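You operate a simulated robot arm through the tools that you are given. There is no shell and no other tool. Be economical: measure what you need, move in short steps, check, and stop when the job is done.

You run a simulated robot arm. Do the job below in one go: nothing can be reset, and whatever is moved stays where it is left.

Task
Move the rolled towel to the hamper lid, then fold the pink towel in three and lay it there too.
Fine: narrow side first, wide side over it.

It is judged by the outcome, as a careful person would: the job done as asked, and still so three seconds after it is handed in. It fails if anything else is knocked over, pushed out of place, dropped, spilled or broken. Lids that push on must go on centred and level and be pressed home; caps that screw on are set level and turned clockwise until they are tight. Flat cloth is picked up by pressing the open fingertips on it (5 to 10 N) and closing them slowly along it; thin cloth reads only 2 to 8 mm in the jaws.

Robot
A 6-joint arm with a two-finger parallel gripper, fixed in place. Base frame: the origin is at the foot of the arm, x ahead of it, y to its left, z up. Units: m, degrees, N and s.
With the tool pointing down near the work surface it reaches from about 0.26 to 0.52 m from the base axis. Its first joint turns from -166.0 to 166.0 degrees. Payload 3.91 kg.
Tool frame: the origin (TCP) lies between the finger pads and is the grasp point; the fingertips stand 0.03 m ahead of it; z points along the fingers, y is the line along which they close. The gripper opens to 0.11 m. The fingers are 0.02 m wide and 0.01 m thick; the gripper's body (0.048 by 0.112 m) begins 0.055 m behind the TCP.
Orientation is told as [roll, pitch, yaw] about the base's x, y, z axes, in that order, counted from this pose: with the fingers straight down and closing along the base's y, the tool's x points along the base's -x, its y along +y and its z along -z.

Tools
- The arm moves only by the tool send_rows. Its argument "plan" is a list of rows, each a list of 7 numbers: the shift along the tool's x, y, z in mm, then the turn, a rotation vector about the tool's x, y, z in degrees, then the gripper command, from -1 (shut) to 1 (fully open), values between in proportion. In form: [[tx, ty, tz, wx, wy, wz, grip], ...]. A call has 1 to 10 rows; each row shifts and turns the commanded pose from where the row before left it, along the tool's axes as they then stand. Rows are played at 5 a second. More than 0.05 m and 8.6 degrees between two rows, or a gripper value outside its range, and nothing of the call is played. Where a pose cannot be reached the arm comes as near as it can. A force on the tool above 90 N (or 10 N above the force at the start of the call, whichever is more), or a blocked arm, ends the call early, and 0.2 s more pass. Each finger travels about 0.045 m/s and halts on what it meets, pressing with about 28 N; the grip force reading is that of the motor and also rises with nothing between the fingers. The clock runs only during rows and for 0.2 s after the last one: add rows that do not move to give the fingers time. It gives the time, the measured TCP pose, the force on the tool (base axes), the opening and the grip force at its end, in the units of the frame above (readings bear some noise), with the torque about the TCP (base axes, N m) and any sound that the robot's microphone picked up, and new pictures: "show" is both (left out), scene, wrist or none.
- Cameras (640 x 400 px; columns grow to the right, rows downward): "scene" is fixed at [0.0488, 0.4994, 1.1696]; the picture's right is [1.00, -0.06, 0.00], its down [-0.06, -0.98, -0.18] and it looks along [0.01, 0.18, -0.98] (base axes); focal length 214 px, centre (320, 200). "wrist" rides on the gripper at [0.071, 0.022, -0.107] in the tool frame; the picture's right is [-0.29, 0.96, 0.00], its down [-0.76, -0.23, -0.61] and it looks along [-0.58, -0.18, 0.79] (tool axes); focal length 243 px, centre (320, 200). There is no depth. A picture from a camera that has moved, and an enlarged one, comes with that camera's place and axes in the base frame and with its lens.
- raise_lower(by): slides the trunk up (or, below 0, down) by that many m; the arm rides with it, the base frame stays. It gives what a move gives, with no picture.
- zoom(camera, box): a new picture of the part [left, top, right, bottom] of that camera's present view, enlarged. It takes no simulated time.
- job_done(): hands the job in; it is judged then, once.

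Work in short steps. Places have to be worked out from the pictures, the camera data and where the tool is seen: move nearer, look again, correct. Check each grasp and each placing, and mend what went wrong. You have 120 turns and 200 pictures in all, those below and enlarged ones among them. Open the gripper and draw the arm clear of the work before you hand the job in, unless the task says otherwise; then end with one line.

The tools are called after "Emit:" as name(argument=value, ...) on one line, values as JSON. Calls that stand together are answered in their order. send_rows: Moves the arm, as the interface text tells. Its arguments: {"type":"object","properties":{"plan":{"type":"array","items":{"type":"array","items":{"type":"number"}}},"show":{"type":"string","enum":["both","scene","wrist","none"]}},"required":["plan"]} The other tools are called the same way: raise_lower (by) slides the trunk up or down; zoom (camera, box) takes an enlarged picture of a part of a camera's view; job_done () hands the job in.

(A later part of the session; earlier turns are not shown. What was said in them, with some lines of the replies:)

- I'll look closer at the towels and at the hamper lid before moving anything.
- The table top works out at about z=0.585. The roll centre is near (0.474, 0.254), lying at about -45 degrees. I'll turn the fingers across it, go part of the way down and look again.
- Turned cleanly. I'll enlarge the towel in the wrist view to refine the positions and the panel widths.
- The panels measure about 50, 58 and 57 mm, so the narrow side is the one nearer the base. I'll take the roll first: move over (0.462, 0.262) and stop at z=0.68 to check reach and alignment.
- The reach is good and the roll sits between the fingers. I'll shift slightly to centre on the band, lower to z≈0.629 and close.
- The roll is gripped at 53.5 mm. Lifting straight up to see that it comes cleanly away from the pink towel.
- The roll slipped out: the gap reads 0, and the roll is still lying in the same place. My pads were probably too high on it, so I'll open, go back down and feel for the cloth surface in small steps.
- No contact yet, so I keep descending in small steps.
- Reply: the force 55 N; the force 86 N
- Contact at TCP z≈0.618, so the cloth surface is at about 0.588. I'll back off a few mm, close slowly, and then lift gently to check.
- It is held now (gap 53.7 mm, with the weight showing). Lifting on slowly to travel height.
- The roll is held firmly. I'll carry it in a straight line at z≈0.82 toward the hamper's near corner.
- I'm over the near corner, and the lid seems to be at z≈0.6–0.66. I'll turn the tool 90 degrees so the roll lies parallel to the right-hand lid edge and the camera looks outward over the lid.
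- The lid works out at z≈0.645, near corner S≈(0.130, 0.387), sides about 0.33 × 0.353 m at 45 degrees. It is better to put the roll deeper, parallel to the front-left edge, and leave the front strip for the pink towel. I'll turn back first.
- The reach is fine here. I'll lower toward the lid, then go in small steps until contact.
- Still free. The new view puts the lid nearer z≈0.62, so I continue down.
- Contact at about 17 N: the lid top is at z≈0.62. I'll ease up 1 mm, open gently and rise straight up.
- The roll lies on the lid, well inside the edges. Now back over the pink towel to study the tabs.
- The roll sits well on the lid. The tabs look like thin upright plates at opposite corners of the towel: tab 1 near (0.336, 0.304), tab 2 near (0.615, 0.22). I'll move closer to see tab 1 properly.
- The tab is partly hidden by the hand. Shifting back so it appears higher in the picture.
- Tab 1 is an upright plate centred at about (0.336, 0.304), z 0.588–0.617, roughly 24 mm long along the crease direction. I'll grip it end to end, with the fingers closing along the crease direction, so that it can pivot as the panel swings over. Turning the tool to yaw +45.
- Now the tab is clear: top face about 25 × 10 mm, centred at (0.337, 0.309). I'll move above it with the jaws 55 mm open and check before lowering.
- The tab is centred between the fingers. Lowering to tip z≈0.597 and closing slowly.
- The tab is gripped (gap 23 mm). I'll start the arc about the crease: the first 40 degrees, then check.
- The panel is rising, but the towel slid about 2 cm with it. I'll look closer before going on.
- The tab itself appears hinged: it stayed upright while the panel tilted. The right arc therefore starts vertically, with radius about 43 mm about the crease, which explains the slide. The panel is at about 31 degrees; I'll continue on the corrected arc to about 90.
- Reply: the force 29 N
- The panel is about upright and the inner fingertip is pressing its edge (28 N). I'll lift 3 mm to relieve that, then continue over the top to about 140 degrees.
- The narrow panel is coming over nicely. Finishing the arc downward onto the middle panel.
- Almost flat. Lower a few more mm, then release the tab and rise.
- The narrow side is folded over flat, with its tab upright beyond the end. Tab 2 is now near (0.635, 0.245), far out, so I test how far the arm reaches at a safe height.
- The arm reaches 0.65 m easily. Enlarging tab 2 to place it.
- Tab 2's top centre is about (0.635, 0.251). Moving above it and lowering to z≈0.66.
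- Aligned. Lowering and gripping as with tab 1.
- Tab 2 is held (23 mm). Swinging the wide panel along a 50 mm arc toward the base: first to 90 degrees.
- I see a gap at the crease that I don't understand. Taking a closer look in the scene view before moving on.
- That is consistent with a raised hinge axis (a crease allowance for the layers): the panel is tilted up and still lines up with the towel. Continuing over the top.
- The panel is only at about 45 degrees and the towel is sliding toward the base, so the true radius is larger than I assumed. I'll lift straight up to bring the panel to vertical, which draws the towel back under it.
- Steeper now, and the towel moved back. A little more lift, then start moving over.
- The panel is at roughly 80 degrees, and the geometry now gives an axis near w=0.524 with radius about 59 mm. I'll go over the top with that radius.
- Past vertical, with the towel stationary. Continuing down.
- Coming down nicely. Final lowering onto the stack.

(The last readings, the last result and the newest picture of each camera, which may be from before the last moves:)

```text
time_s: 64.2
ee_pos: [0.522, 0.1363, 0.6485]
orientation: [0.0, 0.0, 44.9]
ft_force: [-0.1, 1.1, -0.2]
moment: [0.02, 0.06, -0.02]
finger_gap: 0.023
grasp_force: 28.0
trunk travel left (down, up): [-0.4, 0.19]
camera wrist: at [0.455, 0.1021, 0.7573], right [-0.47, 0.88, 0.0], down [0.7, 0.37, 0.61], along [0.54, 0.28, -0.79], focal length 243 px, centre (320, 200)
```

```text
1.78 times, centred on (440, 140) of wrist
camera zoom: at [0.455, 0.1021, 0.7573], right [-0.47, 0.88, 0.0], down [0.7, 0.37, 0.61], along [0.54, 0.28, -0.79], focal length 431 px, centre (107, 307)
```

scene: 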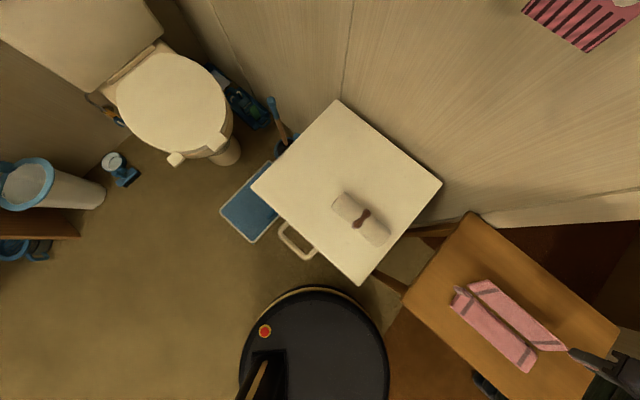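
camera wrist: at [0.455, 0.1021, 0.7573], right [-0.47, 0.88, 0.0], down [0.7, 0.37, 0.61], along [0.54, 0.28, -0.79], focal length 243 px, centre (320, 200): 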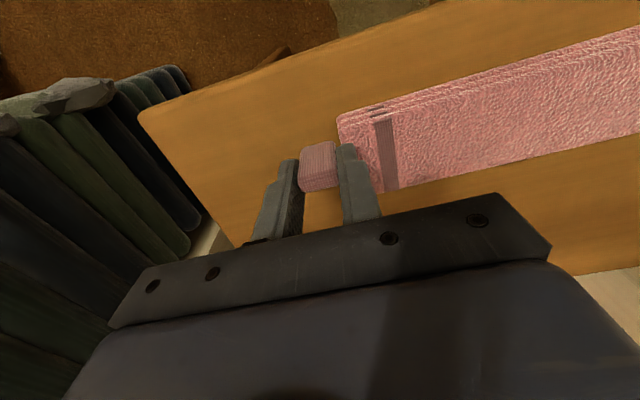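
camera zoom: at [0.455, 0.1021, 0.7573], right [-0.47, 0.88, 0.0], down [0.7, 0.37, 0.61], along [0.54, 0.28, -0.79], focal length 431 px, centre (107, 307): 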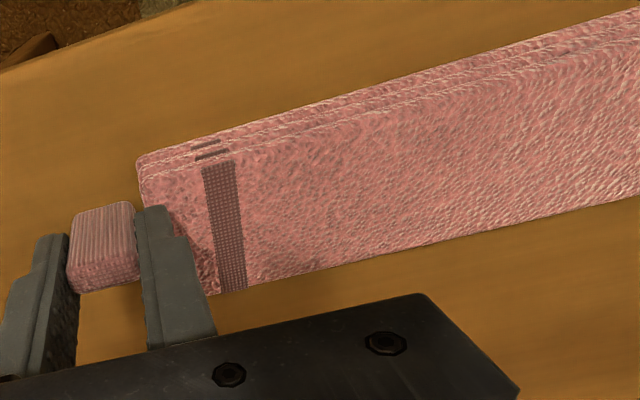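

Folded in three, all layers stacked. Lower 2 mm, release the tab and rise to look.

Emit:
send_rows(plan=[[0, 0, 2, 0, 0, 0, -1], [0, 0, 0, 0, 0, 0, -0.5], [0, 0, 0, 0, 0, 0, -0.35], [0, 0, 0, 0, 0, 0, -0.2], [0, 0, 0, 0, 0, 0, -0.2], [0, 0, -15, 0, 0, 0, -0.2], [0, 0, -30, 0, 0, 0, -0.2], [0, 20, -40, 0, 0, 0, 0.2], [0, 40, -30, 0, 0, 0, 0.6], [0, 0, 0, 0, 0, 0, 1]])

Emit:
zoom(camera="scene", box=[430, 260, 600, 390])

```text
time_s: 66.4
ee_pos: [0.4776, 0.1815, 0.7599]
orientation: [-0.1, 0.1, 44.8]
ft_force: [0.1, 0.5, 0.7]
moment: [-0.01, -0.02, -0.01]
finger_gap: 0.11
grasp_force: 0.0
trunk travel left (down, up): [-0.4, 0.19]
camera wrist: at [0.4116, 0.1466, 0.8674], right [-0.47, 0.88, 0.0], down [0.7, 0.37, 0.61], along [0.54, 0.28, -0.79], focal length 243 px, centre (320, 200)
```

scene: 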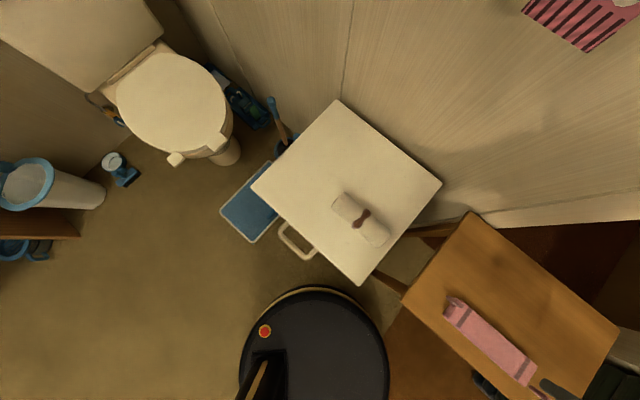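
wrist: 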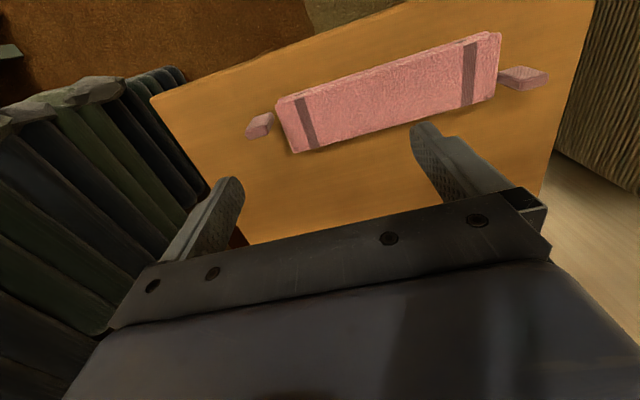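

```text
3.08 times, centred on (515, 325) of scene
camera zoom: at [0.0488, 0.4994, 1.1696], right [1.0, -0.06, 0.0], down [-0.06, -0.98, -0.18], along [0.01, 0.18, -0.98], focal length 660 px, centre (-280, -185)
```

zoom: 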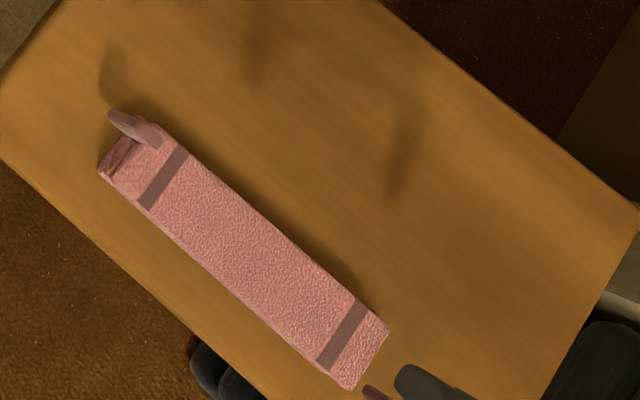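

The fold holds. The stack centre is about (0.442, 0.238), axis at -46.5 degrees, top z≈0.608. I'll move above it and turn so the jaws close across its width.

Emit:
send_rows(plan=[[-7.2, 32.4, 0, 0, 0, 0, 1], [-7.2, 32.4, 0, 0, 0, 0, 1], [0, 0, 0, 0, 0, 8.3, 1], [0, 0, 0, 0, 0, 8.3, 1], [0, 0, 0, 0, 0, 8.3, 1], [0, 0, 0, 0, 0, 8.3, 1], [0, 0, 0, 0, 0, 8.3, 1], [0, 0, 0, 0, 0, 8.3, 1], [0, 0, 0, 0, 0, 8.3, 1], [0, 0, 0, 0, 0, 8.3, 1]], show="none")

Emit:
send_rows(plan=[[0, 0, 15, 0, 0, 8.3, 1], [0, 0, 20, 0, 0, 8.3, 1], [0, 0, 20, 0, 0, 8.3, 1], [0, 0, 15, 0, 0, 0, 1], [0, 0, 0, 0, 0, 0, 1]])

Emit:
zoom(camera="wrist", box=[160, 0, 520, 240])

```text
time_s: 68.6
ee_pos: [0.4438, 0.2361, 0.7617]
orientation: [-0.1, 0.0, -21.7]
ft_force: [0.4, -0.2, 0.2]
moment: [0.0, 0.01, -0.03]
finger_gap: 0.1099
grasp_force: 0.1
trunk travel left (down, up): [-0.4, 0.19]
```

```text
time_s: 69.8
ee_pos: [0.4437, 0.2372, 0.6932]
orientation: [0.0, 0.1, -46.5]
ft_force: [-0.2, 1.0, 0.1]
moment: [-0.01, -0.01, -0.01]
finger_gap: 0.1101
grasp_force: 0.0
trunk travel left (down, up): [-0.4, 0.19]
camera wrist: at [0.4097, 0.3041, 0.7998], right [0.89, 0.45, 0.0], down [0.36, -0.71, 0.61], along [0.27, -0.54, -0.79], focal length 243 px, centre (320, 200)
```

scene: 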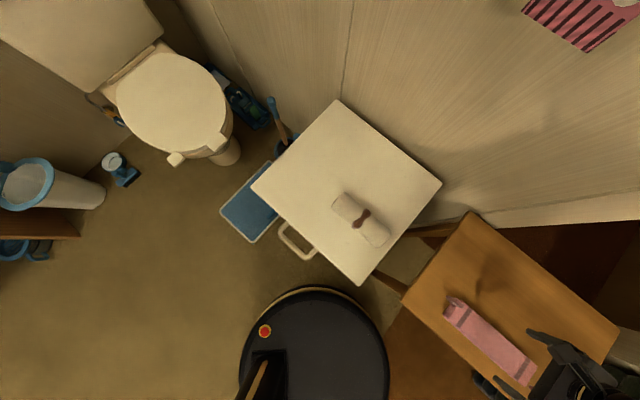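
wrist: 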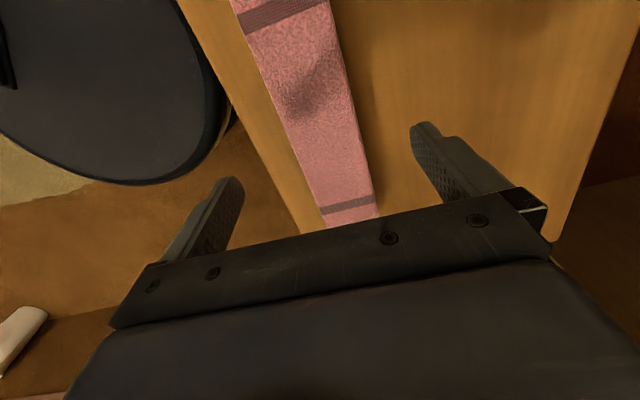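

```text
1.67 times, centred on (340, 120) of wrist
camera zoom: at [0.4097, 0.3041, 0.7998], right [0.89, 0.45, 0.0], down [0.36, -0.71, 0.61], along [0.27, -0.54, -0.79], focal length 404 px, centre (287, 333)
```

zoom: 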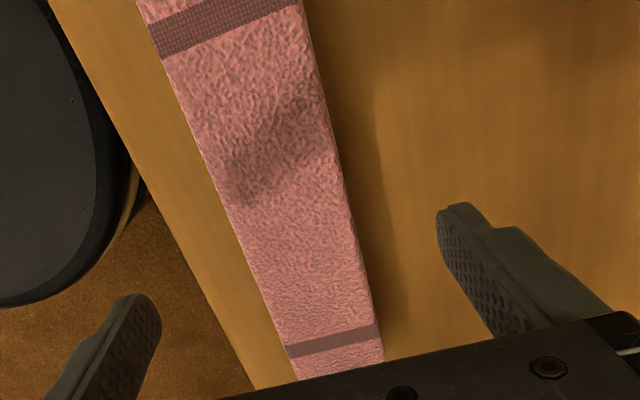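

Well aligned, needing a shift of 3 mm. I'll lower so the tips come just above the table beside the stack (TCP z≈0.614).

Emit:
send_rows(plan=[[0, 3.4, 30, 0, 0, 0, 1], [0, 0, 30, 0, 0, 0, 1], [0, 0, 12, 0, 0, 0, 0.8], [0, 0, 7, 0, 0, 0, 0.7], [0, 0, 0, 0, 0, 0, 0.7]], show="wrist")

```text
time_s: 71.0
ee_pos: [0.4477, 0.2388, 0.6139]
orientation: [0.1, -0.1, -46.6]
ft_force: [0.7, -0.1, -0.3]
moment: [0.01, 0.01, -0.01]
finger_gap: 0.0935
grasp_force: 0.1
trunk travel left (down, up): [-0.4, 0.19]
camera wrist: at [0.4128, 0.3057, 0.7207], right [0.89, 0.45, 0.0], down [0.36, -0.71, 0.61], along [0.27, -0.54, -0.79], focal length 243 px, centre (320, 200)
```

wrist: 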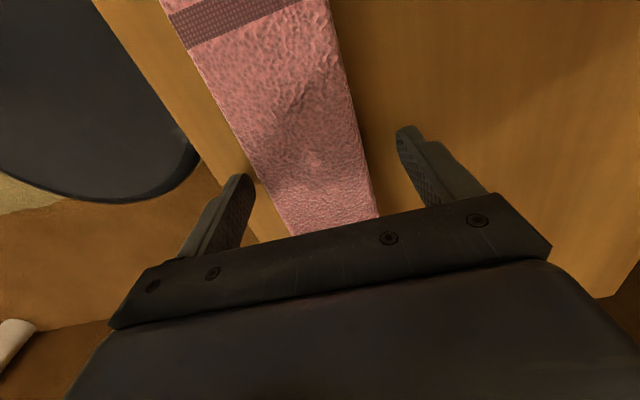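

No contact, and the stack is between the fingers. Closing slowly, then a small lift to check.

Emit:
send_rows(plan=[[0, 0, 0, 0, 0, 0, 0.5], [0, 0, 0, 0, 0, 0, 0.3], [0, 0, 0, 0, 0, 0, 0.15], [0, 0, 0, 0, 0, 0, 0], [0, 0, 0, 0, 0, 0, -0.15], [0, 0, 0, 0, 0, 0, -0.4], [0, 0, 0, 0, 0, 0, -1], [0, 0, 0, 0, 0, 0, -1]], show="wrist")

Emit:
send_rows(plan=[[0, 0, -4, 0, 0, 0, -1], [0, 0, -6, 0, 0, 0, -1], [0, 0, -10, 0, 0, 0, -1], [0, 0, 0, 0, 0, 0, -1]], show="both")

Emit:
zoom(camera="scene", box=[430, 260, 600, 390])

```text
time_s: 72.8
ee_pos: [0.4467, 0.2391, 0.6133]
orientation: [0.0, 0.0, -46.5]
ft_force: [-1.0, 0.8, 0.0]
moment: [0.0, -0.06, 0.0]
finger_gap: 0.0597
grasp_force: 28.3
trunk travel left (down, up): [-0.4, 0.19]
camera wrist: at [0.4128, 0.3056, 0.7208], right [0.89, 0.45, 0.0], down [0.36, -0.71, 0.61], along [0.27, -0.54, -0.79], focal length 243 px, centre (320, 200)
```

wrist: 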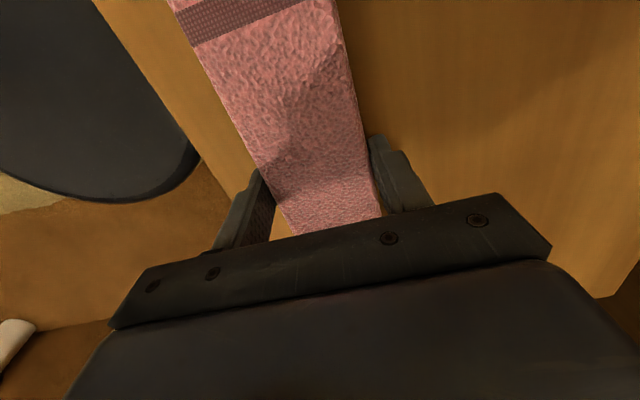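

```text
time_s: 73.8
ee_pos: [0.4446, 0.2376, 0.6348]
orientation: [0.1, 0.0, -46.5]
ft_force: [-0.4, -0.3, -1.0]
moment: [0.02, -0.01, 0.01]
finger_gap: 0.0593
grasp_force: 28.2
trunk travel left (down, up): [-0.4, 0.19]
camera wrist: at [0.4117, 0.3047, 0.7411], right [0.89, 0.45, 0.0], down [0.36, -0.71, 0.61], along [0.27, -0.54, -0.79], focal length 243 px, centre (320, 200)
```

scene: 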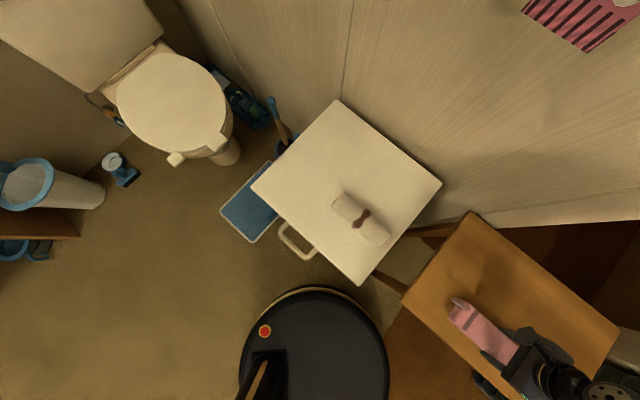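
wrist: 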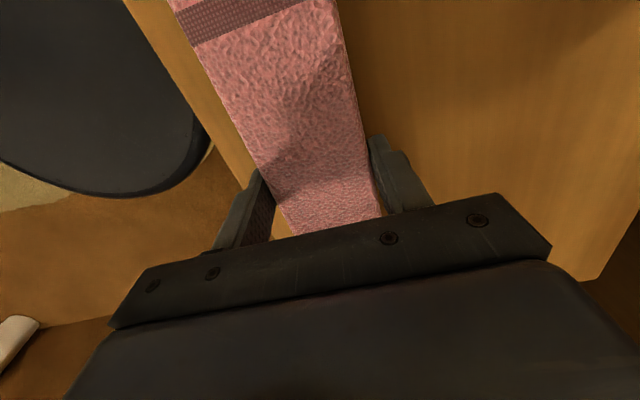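

```text
3.08 times, centred on (515, 325) of scene
camera zoom: at [0.0488, 0.4994, 1.1696], right [1.0, -0.06, 0.0], down [-0.06, -0.98, -0.18], along [0.01, 0.18, -0.98], focal length 660 px, centre (-280, -185)
```

zoom: 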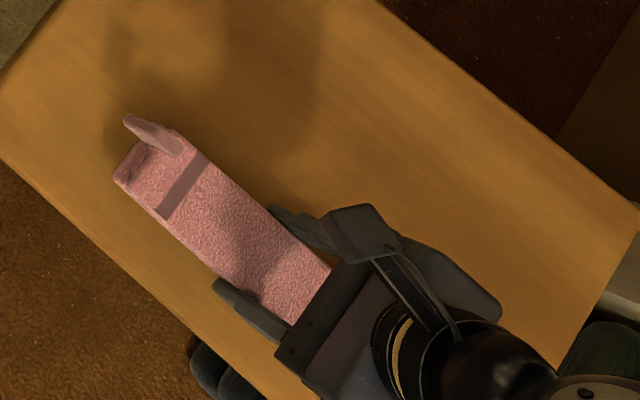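

Held together (59 mm gap, lifted clear). Raising slowly to travel height.

Emit:
send_rows(plan=[[0, 0, -15, 0, 0, 0, -1], [0, 0, -20, 0, 0, 0, -1], [0, 0, -20, 0, 0, 0, -1], [0, 0, -20, 0, 0, 0, -1], [0, 0, -20, 0, 0, 0, -1], [0, 0, -20, 0, 0, 0, -1], [0, 0, -20, 0, 0, 0, -1], [0, 0, -20, 0, 0, 0, -1], [0, 0, 0, 0, 0, 0, -1]])

```text
time_s: 75.8
ee_pos: [0.4433, 0.2393, 0.7868]
orientation: [0.1, 0.1, -46.6]
ft_force: [-0.3, 0.3, -1.9]
moment: [-0.02, 0.03, 0.01]
finger_gap: 0.0594
grasp_force: 28.0
trunk travel left (down, up): [-0.4, 0.19]
camera wrist: at [0.4097, 0.3058, 0.8949], right [0.89, 0.45, 0.0], down [0.36, -0.71, 0.61], along [0.27, -0.54, -0.79], focal length 243 px, centre (320, 200)
```

scene: 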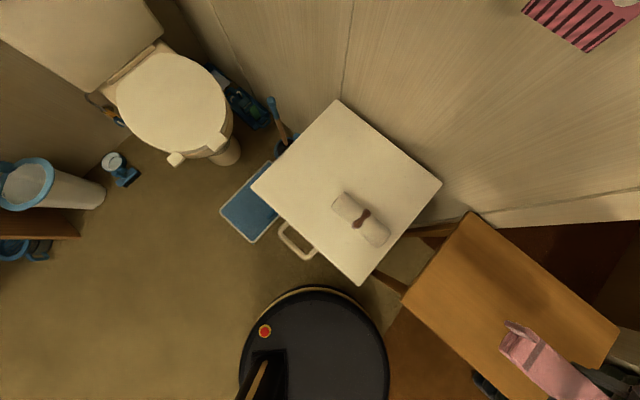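
wrist: 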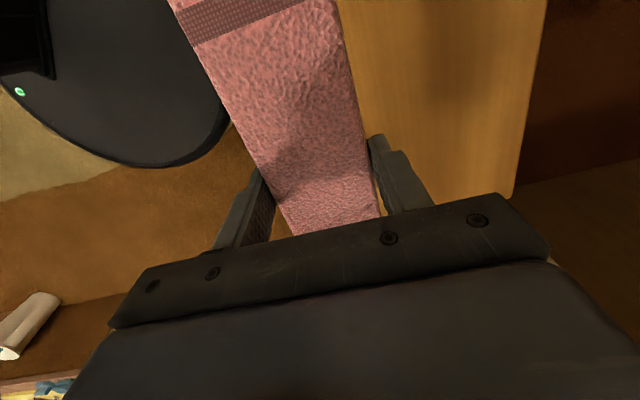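

Now carry it to above the front strip of the lid; target TCP (0.056, 0.523).

Emit:
send_rows(plan=[[33.7, -6.18, 0, 0, 0, 0, -1], [33.7, -6.18, 0, 0, 0, 0, -1], [33.7, -6.18, 0, 0, 0, 0, -1], [33.7, -6.18, 0, 0, 0, 0, -1], [33.7, -6.18, 0, 0, 0, 0, -1], [33.7, -6.18, 0, 0, 0, 0, -1], [33.7, -6.18, 0, 0, 0, 0, -1]], show="none")

Emit:
send_rows(plan=[[33.7, -6.18, 0, 0, 0, 0, -1], [33.7, -6.18, 0, 0, 0, 0, -1], [33.7, -6.18, 0, 0, 0, 0, -1], [33.7, -6.18, 0, 0, 0, 0, -1], [33.7, -6.18, 0, 0, 0, 0, -1], [33.7, -6.18, 0, 0, 0, 0, -1], [33.7, -6.18, 0, 0, 0, 0, -1], [0, 0, 0, 0, 0, 0, -1]])

```text
time_s: 77.4
ee_pos: [0.2523, 0.3769, 0.7869]
orientation: [-0.1, 0.0, -46.5]
ft_force: [0.6, -0.4, -1.9]
moment: [0.01, -0.02, -0.02]
finger_gap: 0.0595
grasp_force: 27.9
trunk travel left (down, up): [-0.4, 0.19]
```

```text
time_s: 79.2
ee_pos: [0.0569, 0.5206, 0.789]
orientation: [0.0, 0.0, -46.6]
ft_force: [-0.4, -0.3, -2.4]
moment: [-0.04, -0.01, 0.0]
finger_gap: 0.0593
grasp_force: 27.9
trunk travel left (down, up): [-0.4, 0.19]
camera wrist: at [0.0221, 0.5872, 0.8957], right [0.89, 0.45, 0.0], down [0.36, -0.71, 0.61], along [0.27, -0.54, -0.79], focal length 243 px, centre (320, 200)
```

scene: 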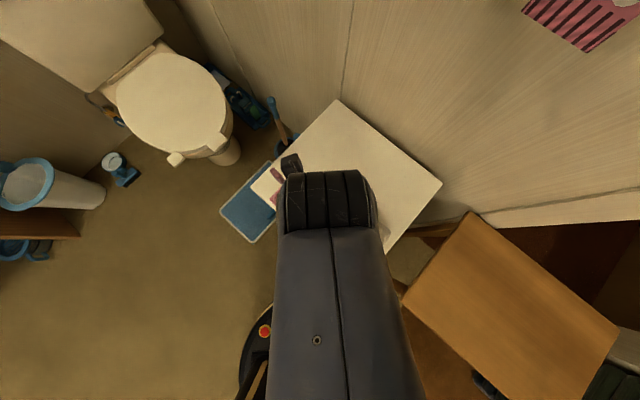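
wrist: 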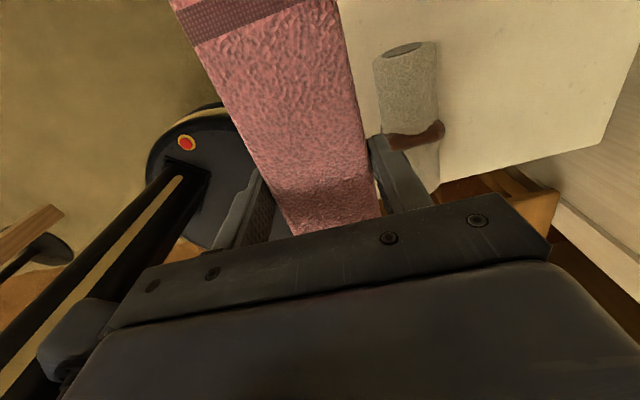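

In position above the front strip, with the roll clear to the right. Lowering to z≈0.70 to check against the lid edge.

Emit:
send_rows(plan=[[0, 0, 25, 0, 0, 0, -1], [0, 0, 25, 0, 0, 0, -1], [0, 0, 25, 0, 0, 0, -1], [0, 0, 14, 0, 0, 0, -1], [0, 0, 0, 0, 0, 0, -1]])

Emit:
zoom(camera="scene", box=[230, 80, 450, 300])

```text
time_s: 80.4
ee_pos: [0.0576, 0.5226, 0.6985]
orientation: [-0.1, 0.0, -46.6]
ft_force: [0.3, -0.9, -1.9]
moment: [-0.01, 0.0, 0.0]
finger_gap: 0.0596
grasp_force: 27.6
trunk travel left (down, up): [-0.4, 0.19]
camera wrist: at [0.0228, 0.5881, 0.8058], right [0.89, 0.45, 0.0], down [0.36, -0.71, 0.61], along [0.27, -0.54, -0.79], focal length 243 px, centre (320, 200)
```

scene: 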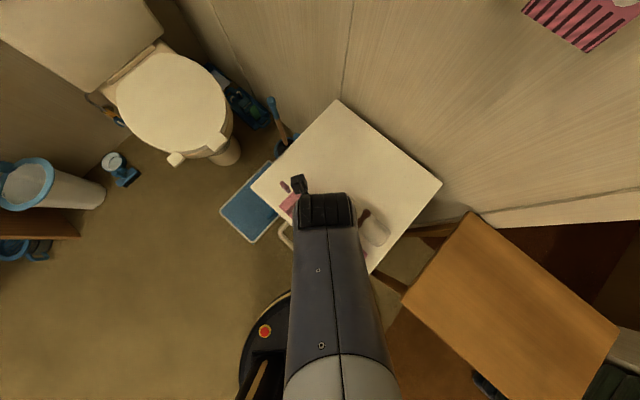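
wrist: 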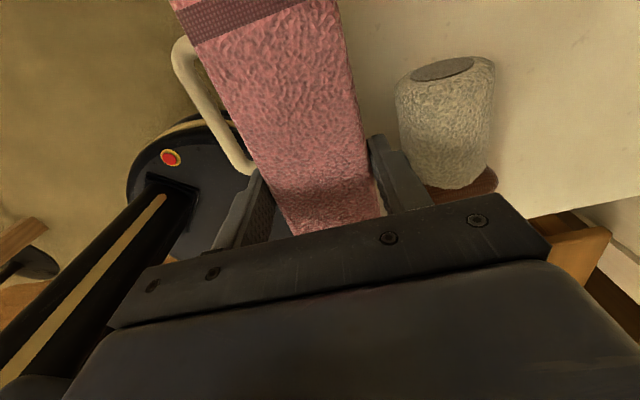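

```text
1.82 times, centred on (340, 190) of scene
camera zoom: at [0.0488, 0.4994, 1.1696], right [1.0, -0.06, 0.0], down [-0.06, -0.98, -0.18], along [0.01, 0.18, -0.98], focal length 390 px, centre (284, 218)
```

zoom: 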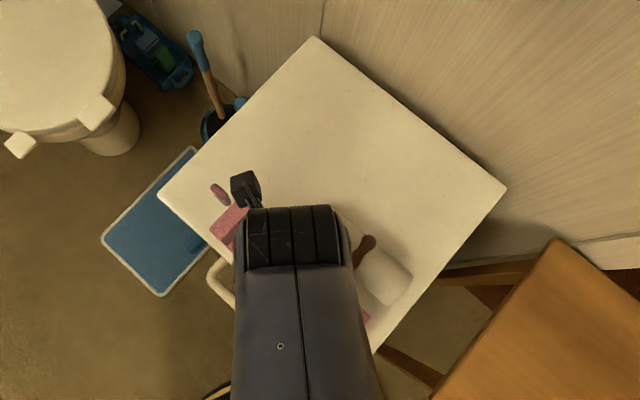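

The stack's outer side is about 9 mm inside the lid edge and about 13 mm clear of the roll. Lowering the rest in small steps.

Emit:
send_rows(plan=[[0, 0, 15, 0, 0, 0, -1], [0, 0, 12, 0, 0, 0, -1], [0, 0, 8, 0, 0, 0, -1], [0, 0, 0, 0, 0, 0, -1]], show="wrist")

Emit:
send_rows(plan=[[0, 0, 3, 0, 0, 0, -1], [0, 0, 3, 0, 0, 0, -1], [0, 0, 0, 0, 0, 0, -1]], show="none")

Emit:
send_rows(plan=[[0, 0, 2, 0, 0, 0, -1], [0, 0, 0, 0, 0, 0, -1]], show="none")

```text
time_s: 81.4
ee_pos: [0.0587, 0.5209, 0.6652]
orientation: [0.0, 0.0, -46.5]
ft_force: [0.3, 0.4, -1.2]
moment: [-0.02, 0.0, -0.01]
finger_gap: 0.0594
grasp_force: 28.2
trunk travel left (down, up): [-0.4, 0.19]
camera wrist: at [0.0241, 0.5879, 0.772], right [0.89, 0.45, 0.0], down [0.36, -0.71, 0.61], along [0.27, -0.54, -0.79], focal length 243 px, centre (320, 200)
```

wrist: 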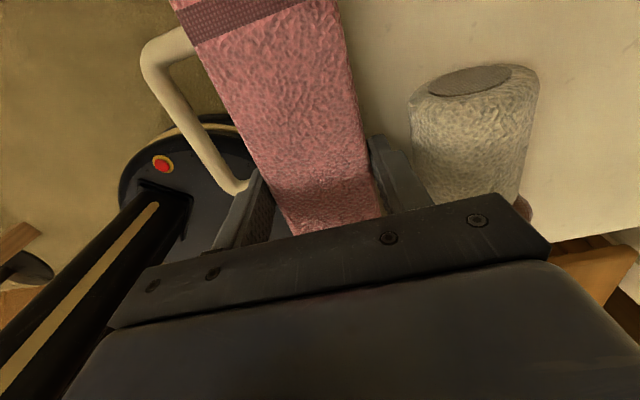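

```text
time_s: 82.2
ee_pos: [0.0585, 0.5213, 0.6583]
orientation: [0.0, 0.0, -46.5]
ft_force: [0.5, -0.2, -1.9]
moment: [-0.03, -0.04, -0.02]
finger_gap: 0.0593
grasp_force: 29.1
trunk travel left (down, up): [-0.4, 0.19]
```

```text
time_s: 82.8
ee_pos: [0.0586, 0.5213, 0.6546]
orientation: [0.1, 0.0, -46.5]
ft_force: [-0.1, 0.1, 0.1]
moment: [0.0, 0.0, -0.03]
finger_gap: 0.0596
grasp_force: 27.5
trunk travel left (down, up): [-0.4, 0.19]
```

The weight has come off the tool, so the stack is touching the lid. Another mm, then open just enough and rise straight up.

Emit:
send_rows(plan=[[0, 0, 1, 0, 0, 0, -1], [0, 0, 0, 0, 0, 0, 0.1], [0, 0, 0, 0, 0, 0, 0.2], [0, 0, 0, 0, 0, 0, 0.3], [0, 0, 0, 0, 0, 0, 0.3], [0, 0, -8, 0, 0, 0, 0.3], [0, 0, -15, 0, 0, 0, 0.3], [0, 0, -25, 0, 0, 0, 0.3], [0, 0, -40, 0, 0, 0, 0.3], [0, 0, -40, 0, 0, 0, 0.3]])

```text
time_s: 85.0
ee_pos: [0.0558, 0.5221, 0.7831]
orientation: [0.0, 0.0, -46.4]
ft_force: [0.2, -0.3, 0.4]
moment: [-0.02, -0.02, 0.01]
finger_gap: 0.0715
grasp_force: 0.0
trunk travel left (down, up): [-0.4, 0.19]
camera wrist: at [0.0221, 0.589, 0.8922], right [0.89, 0.45, 0.0], down [0.36, -0.71, 0.61], along [0.27, -0.54, -0.79], focal length 243 px, centre (320, 200)
```

scene: 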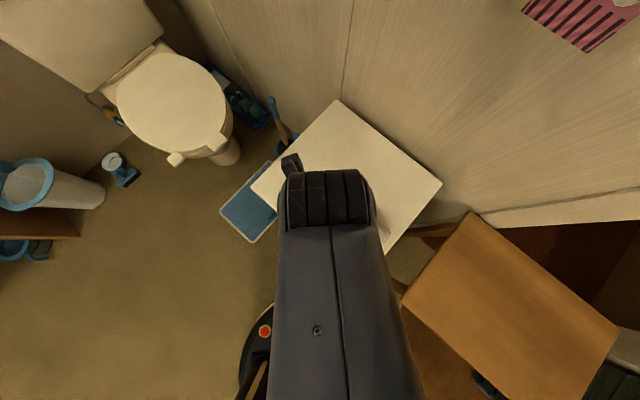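
wrist: 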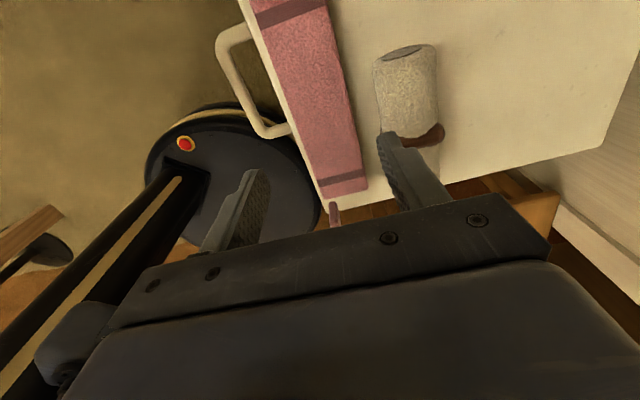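

The towel is left on the lid. Drawing the arm clear to view the whole lid.

Emit:
send_rows(plan=[[-20, 0, -30, 0, 0, 0, 0.3], [-40, 0, 0, 0, 0, 0, 0.3], [-45, 4, 0, 0, 0, 0, 0.3], [-45, 8, 0, 0, 0, 0, 0.3], [-45, 8, 0, 0, 0, 0, 0.3], [-45, 8, 0, 0, 0, 0, 0.3], [-45, 8, 0, 0, 0, 0, 0.3], [-45, 8, 0, 0, 0, 0, 0.3], [-45, 8, 0, 0, 0, 0, 0.3], [-45, 8, 0, 0, 0, 0, 0.3]], show="scene")

Emit:
zoom(camera="scene", box=[240, 90, 460, 300])

Emit:
zoom(camera="scene", box=[270, 180, 410, 290])

```text
time_s: 87.2
ee_pos: [0.3903, 0.2553, 0.8131]
orientation: [0.1, 0.1, -46.5]
ft_force: [-0.6, -0.5, 0.3]
moment: [0.03, -0.01, 0.01]
finger_gap: 0.0715
grasp_force: 0.1
trunk travel left (down, up): [-0.4, 0.19]
```

scene: 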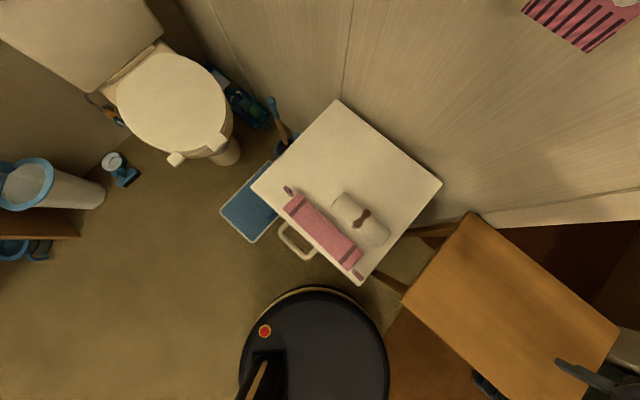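

```text
1.90 times, centred on (350, 195) of scene
camera zoom: at [0.0488, 0.4994, 1.1696], right [1.0, -0.06, 0.0], down [-0.06, -0.98, -0.18], along [0.01, 0.18, -0.98], focal length 408 px, centre (263, 210)
```

zoom: 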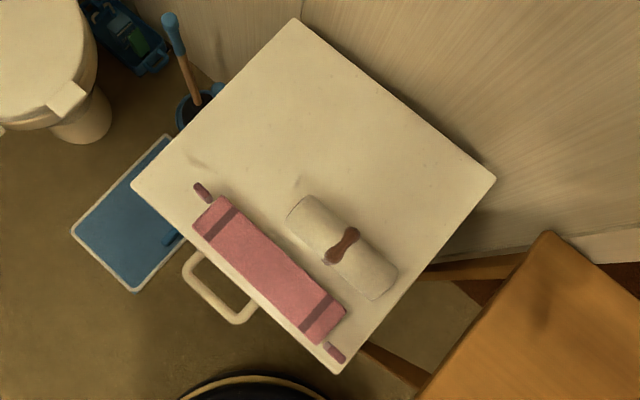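

```text
3.64 times, centred on (340, 235) of scene
camera zoom: at [0.0488, 0.4994, 1.1696], right [1.0, -0.06, 0.0], down [-0.06, -0.98, -0.18], along [0.01, 0.18, -0.98], focal length 780 px, centre (247, 73)
```

zoom: 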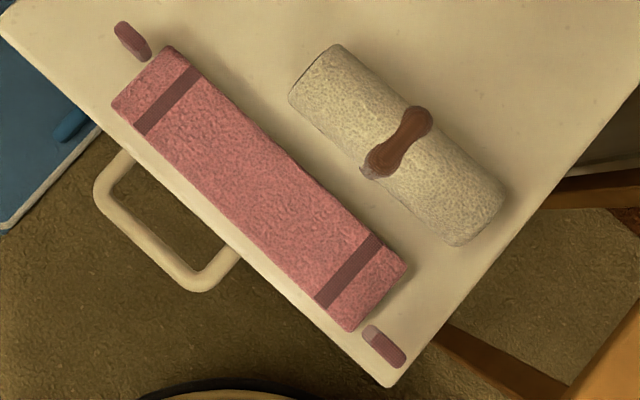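

Both towels lie fully on the lid, with the fold neat and flat. I'll open the gripper fully, wait a moment and check that nothing shifts.

Emit:
send_rows(plan=[[0, 0, -20, 0, 0, 0, 1], [0, 0, 0, 0, 0, 0, 1], [0, 0, 0, 0, 0, 0, 1], [0, 0, 0, 0, 0, 0, 1], [0, 0, 0, 0, 0, 0, 1], [0, 0, 0, 0, 0, 0, 1]], show="scene")

```text
time_s: 88.6
ee_pos: [0.3898, 0.2568, 0.8336]
orientation: [0.1, 0.1, -46.5]
ft_force: [0.0, -0.2, -0.1]
moment: [0.01, 0.02, -0.04]
finger_gap: 0.1101
grasp_force: 0.1
trunk travel left (down, up): [-0.4, 0.19]
```

scene: 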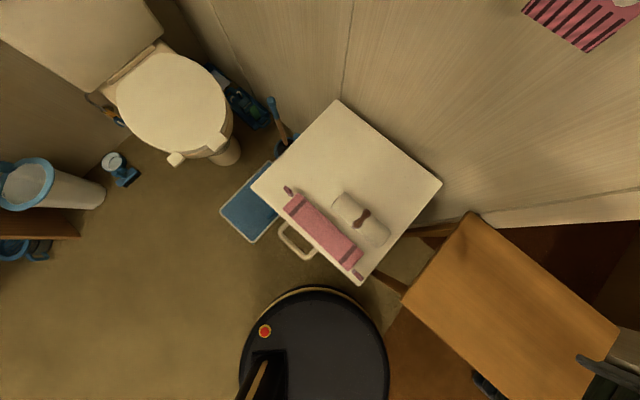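

Nothing has moved, the gripper is open and the arm is clear. Handing in.

Emit:
job_done()

```text
The job is handed in.
```

The rolled towel and the pink towel, folded in three with the narrow side first and the wide side over it, are both lying on the hamper lid.
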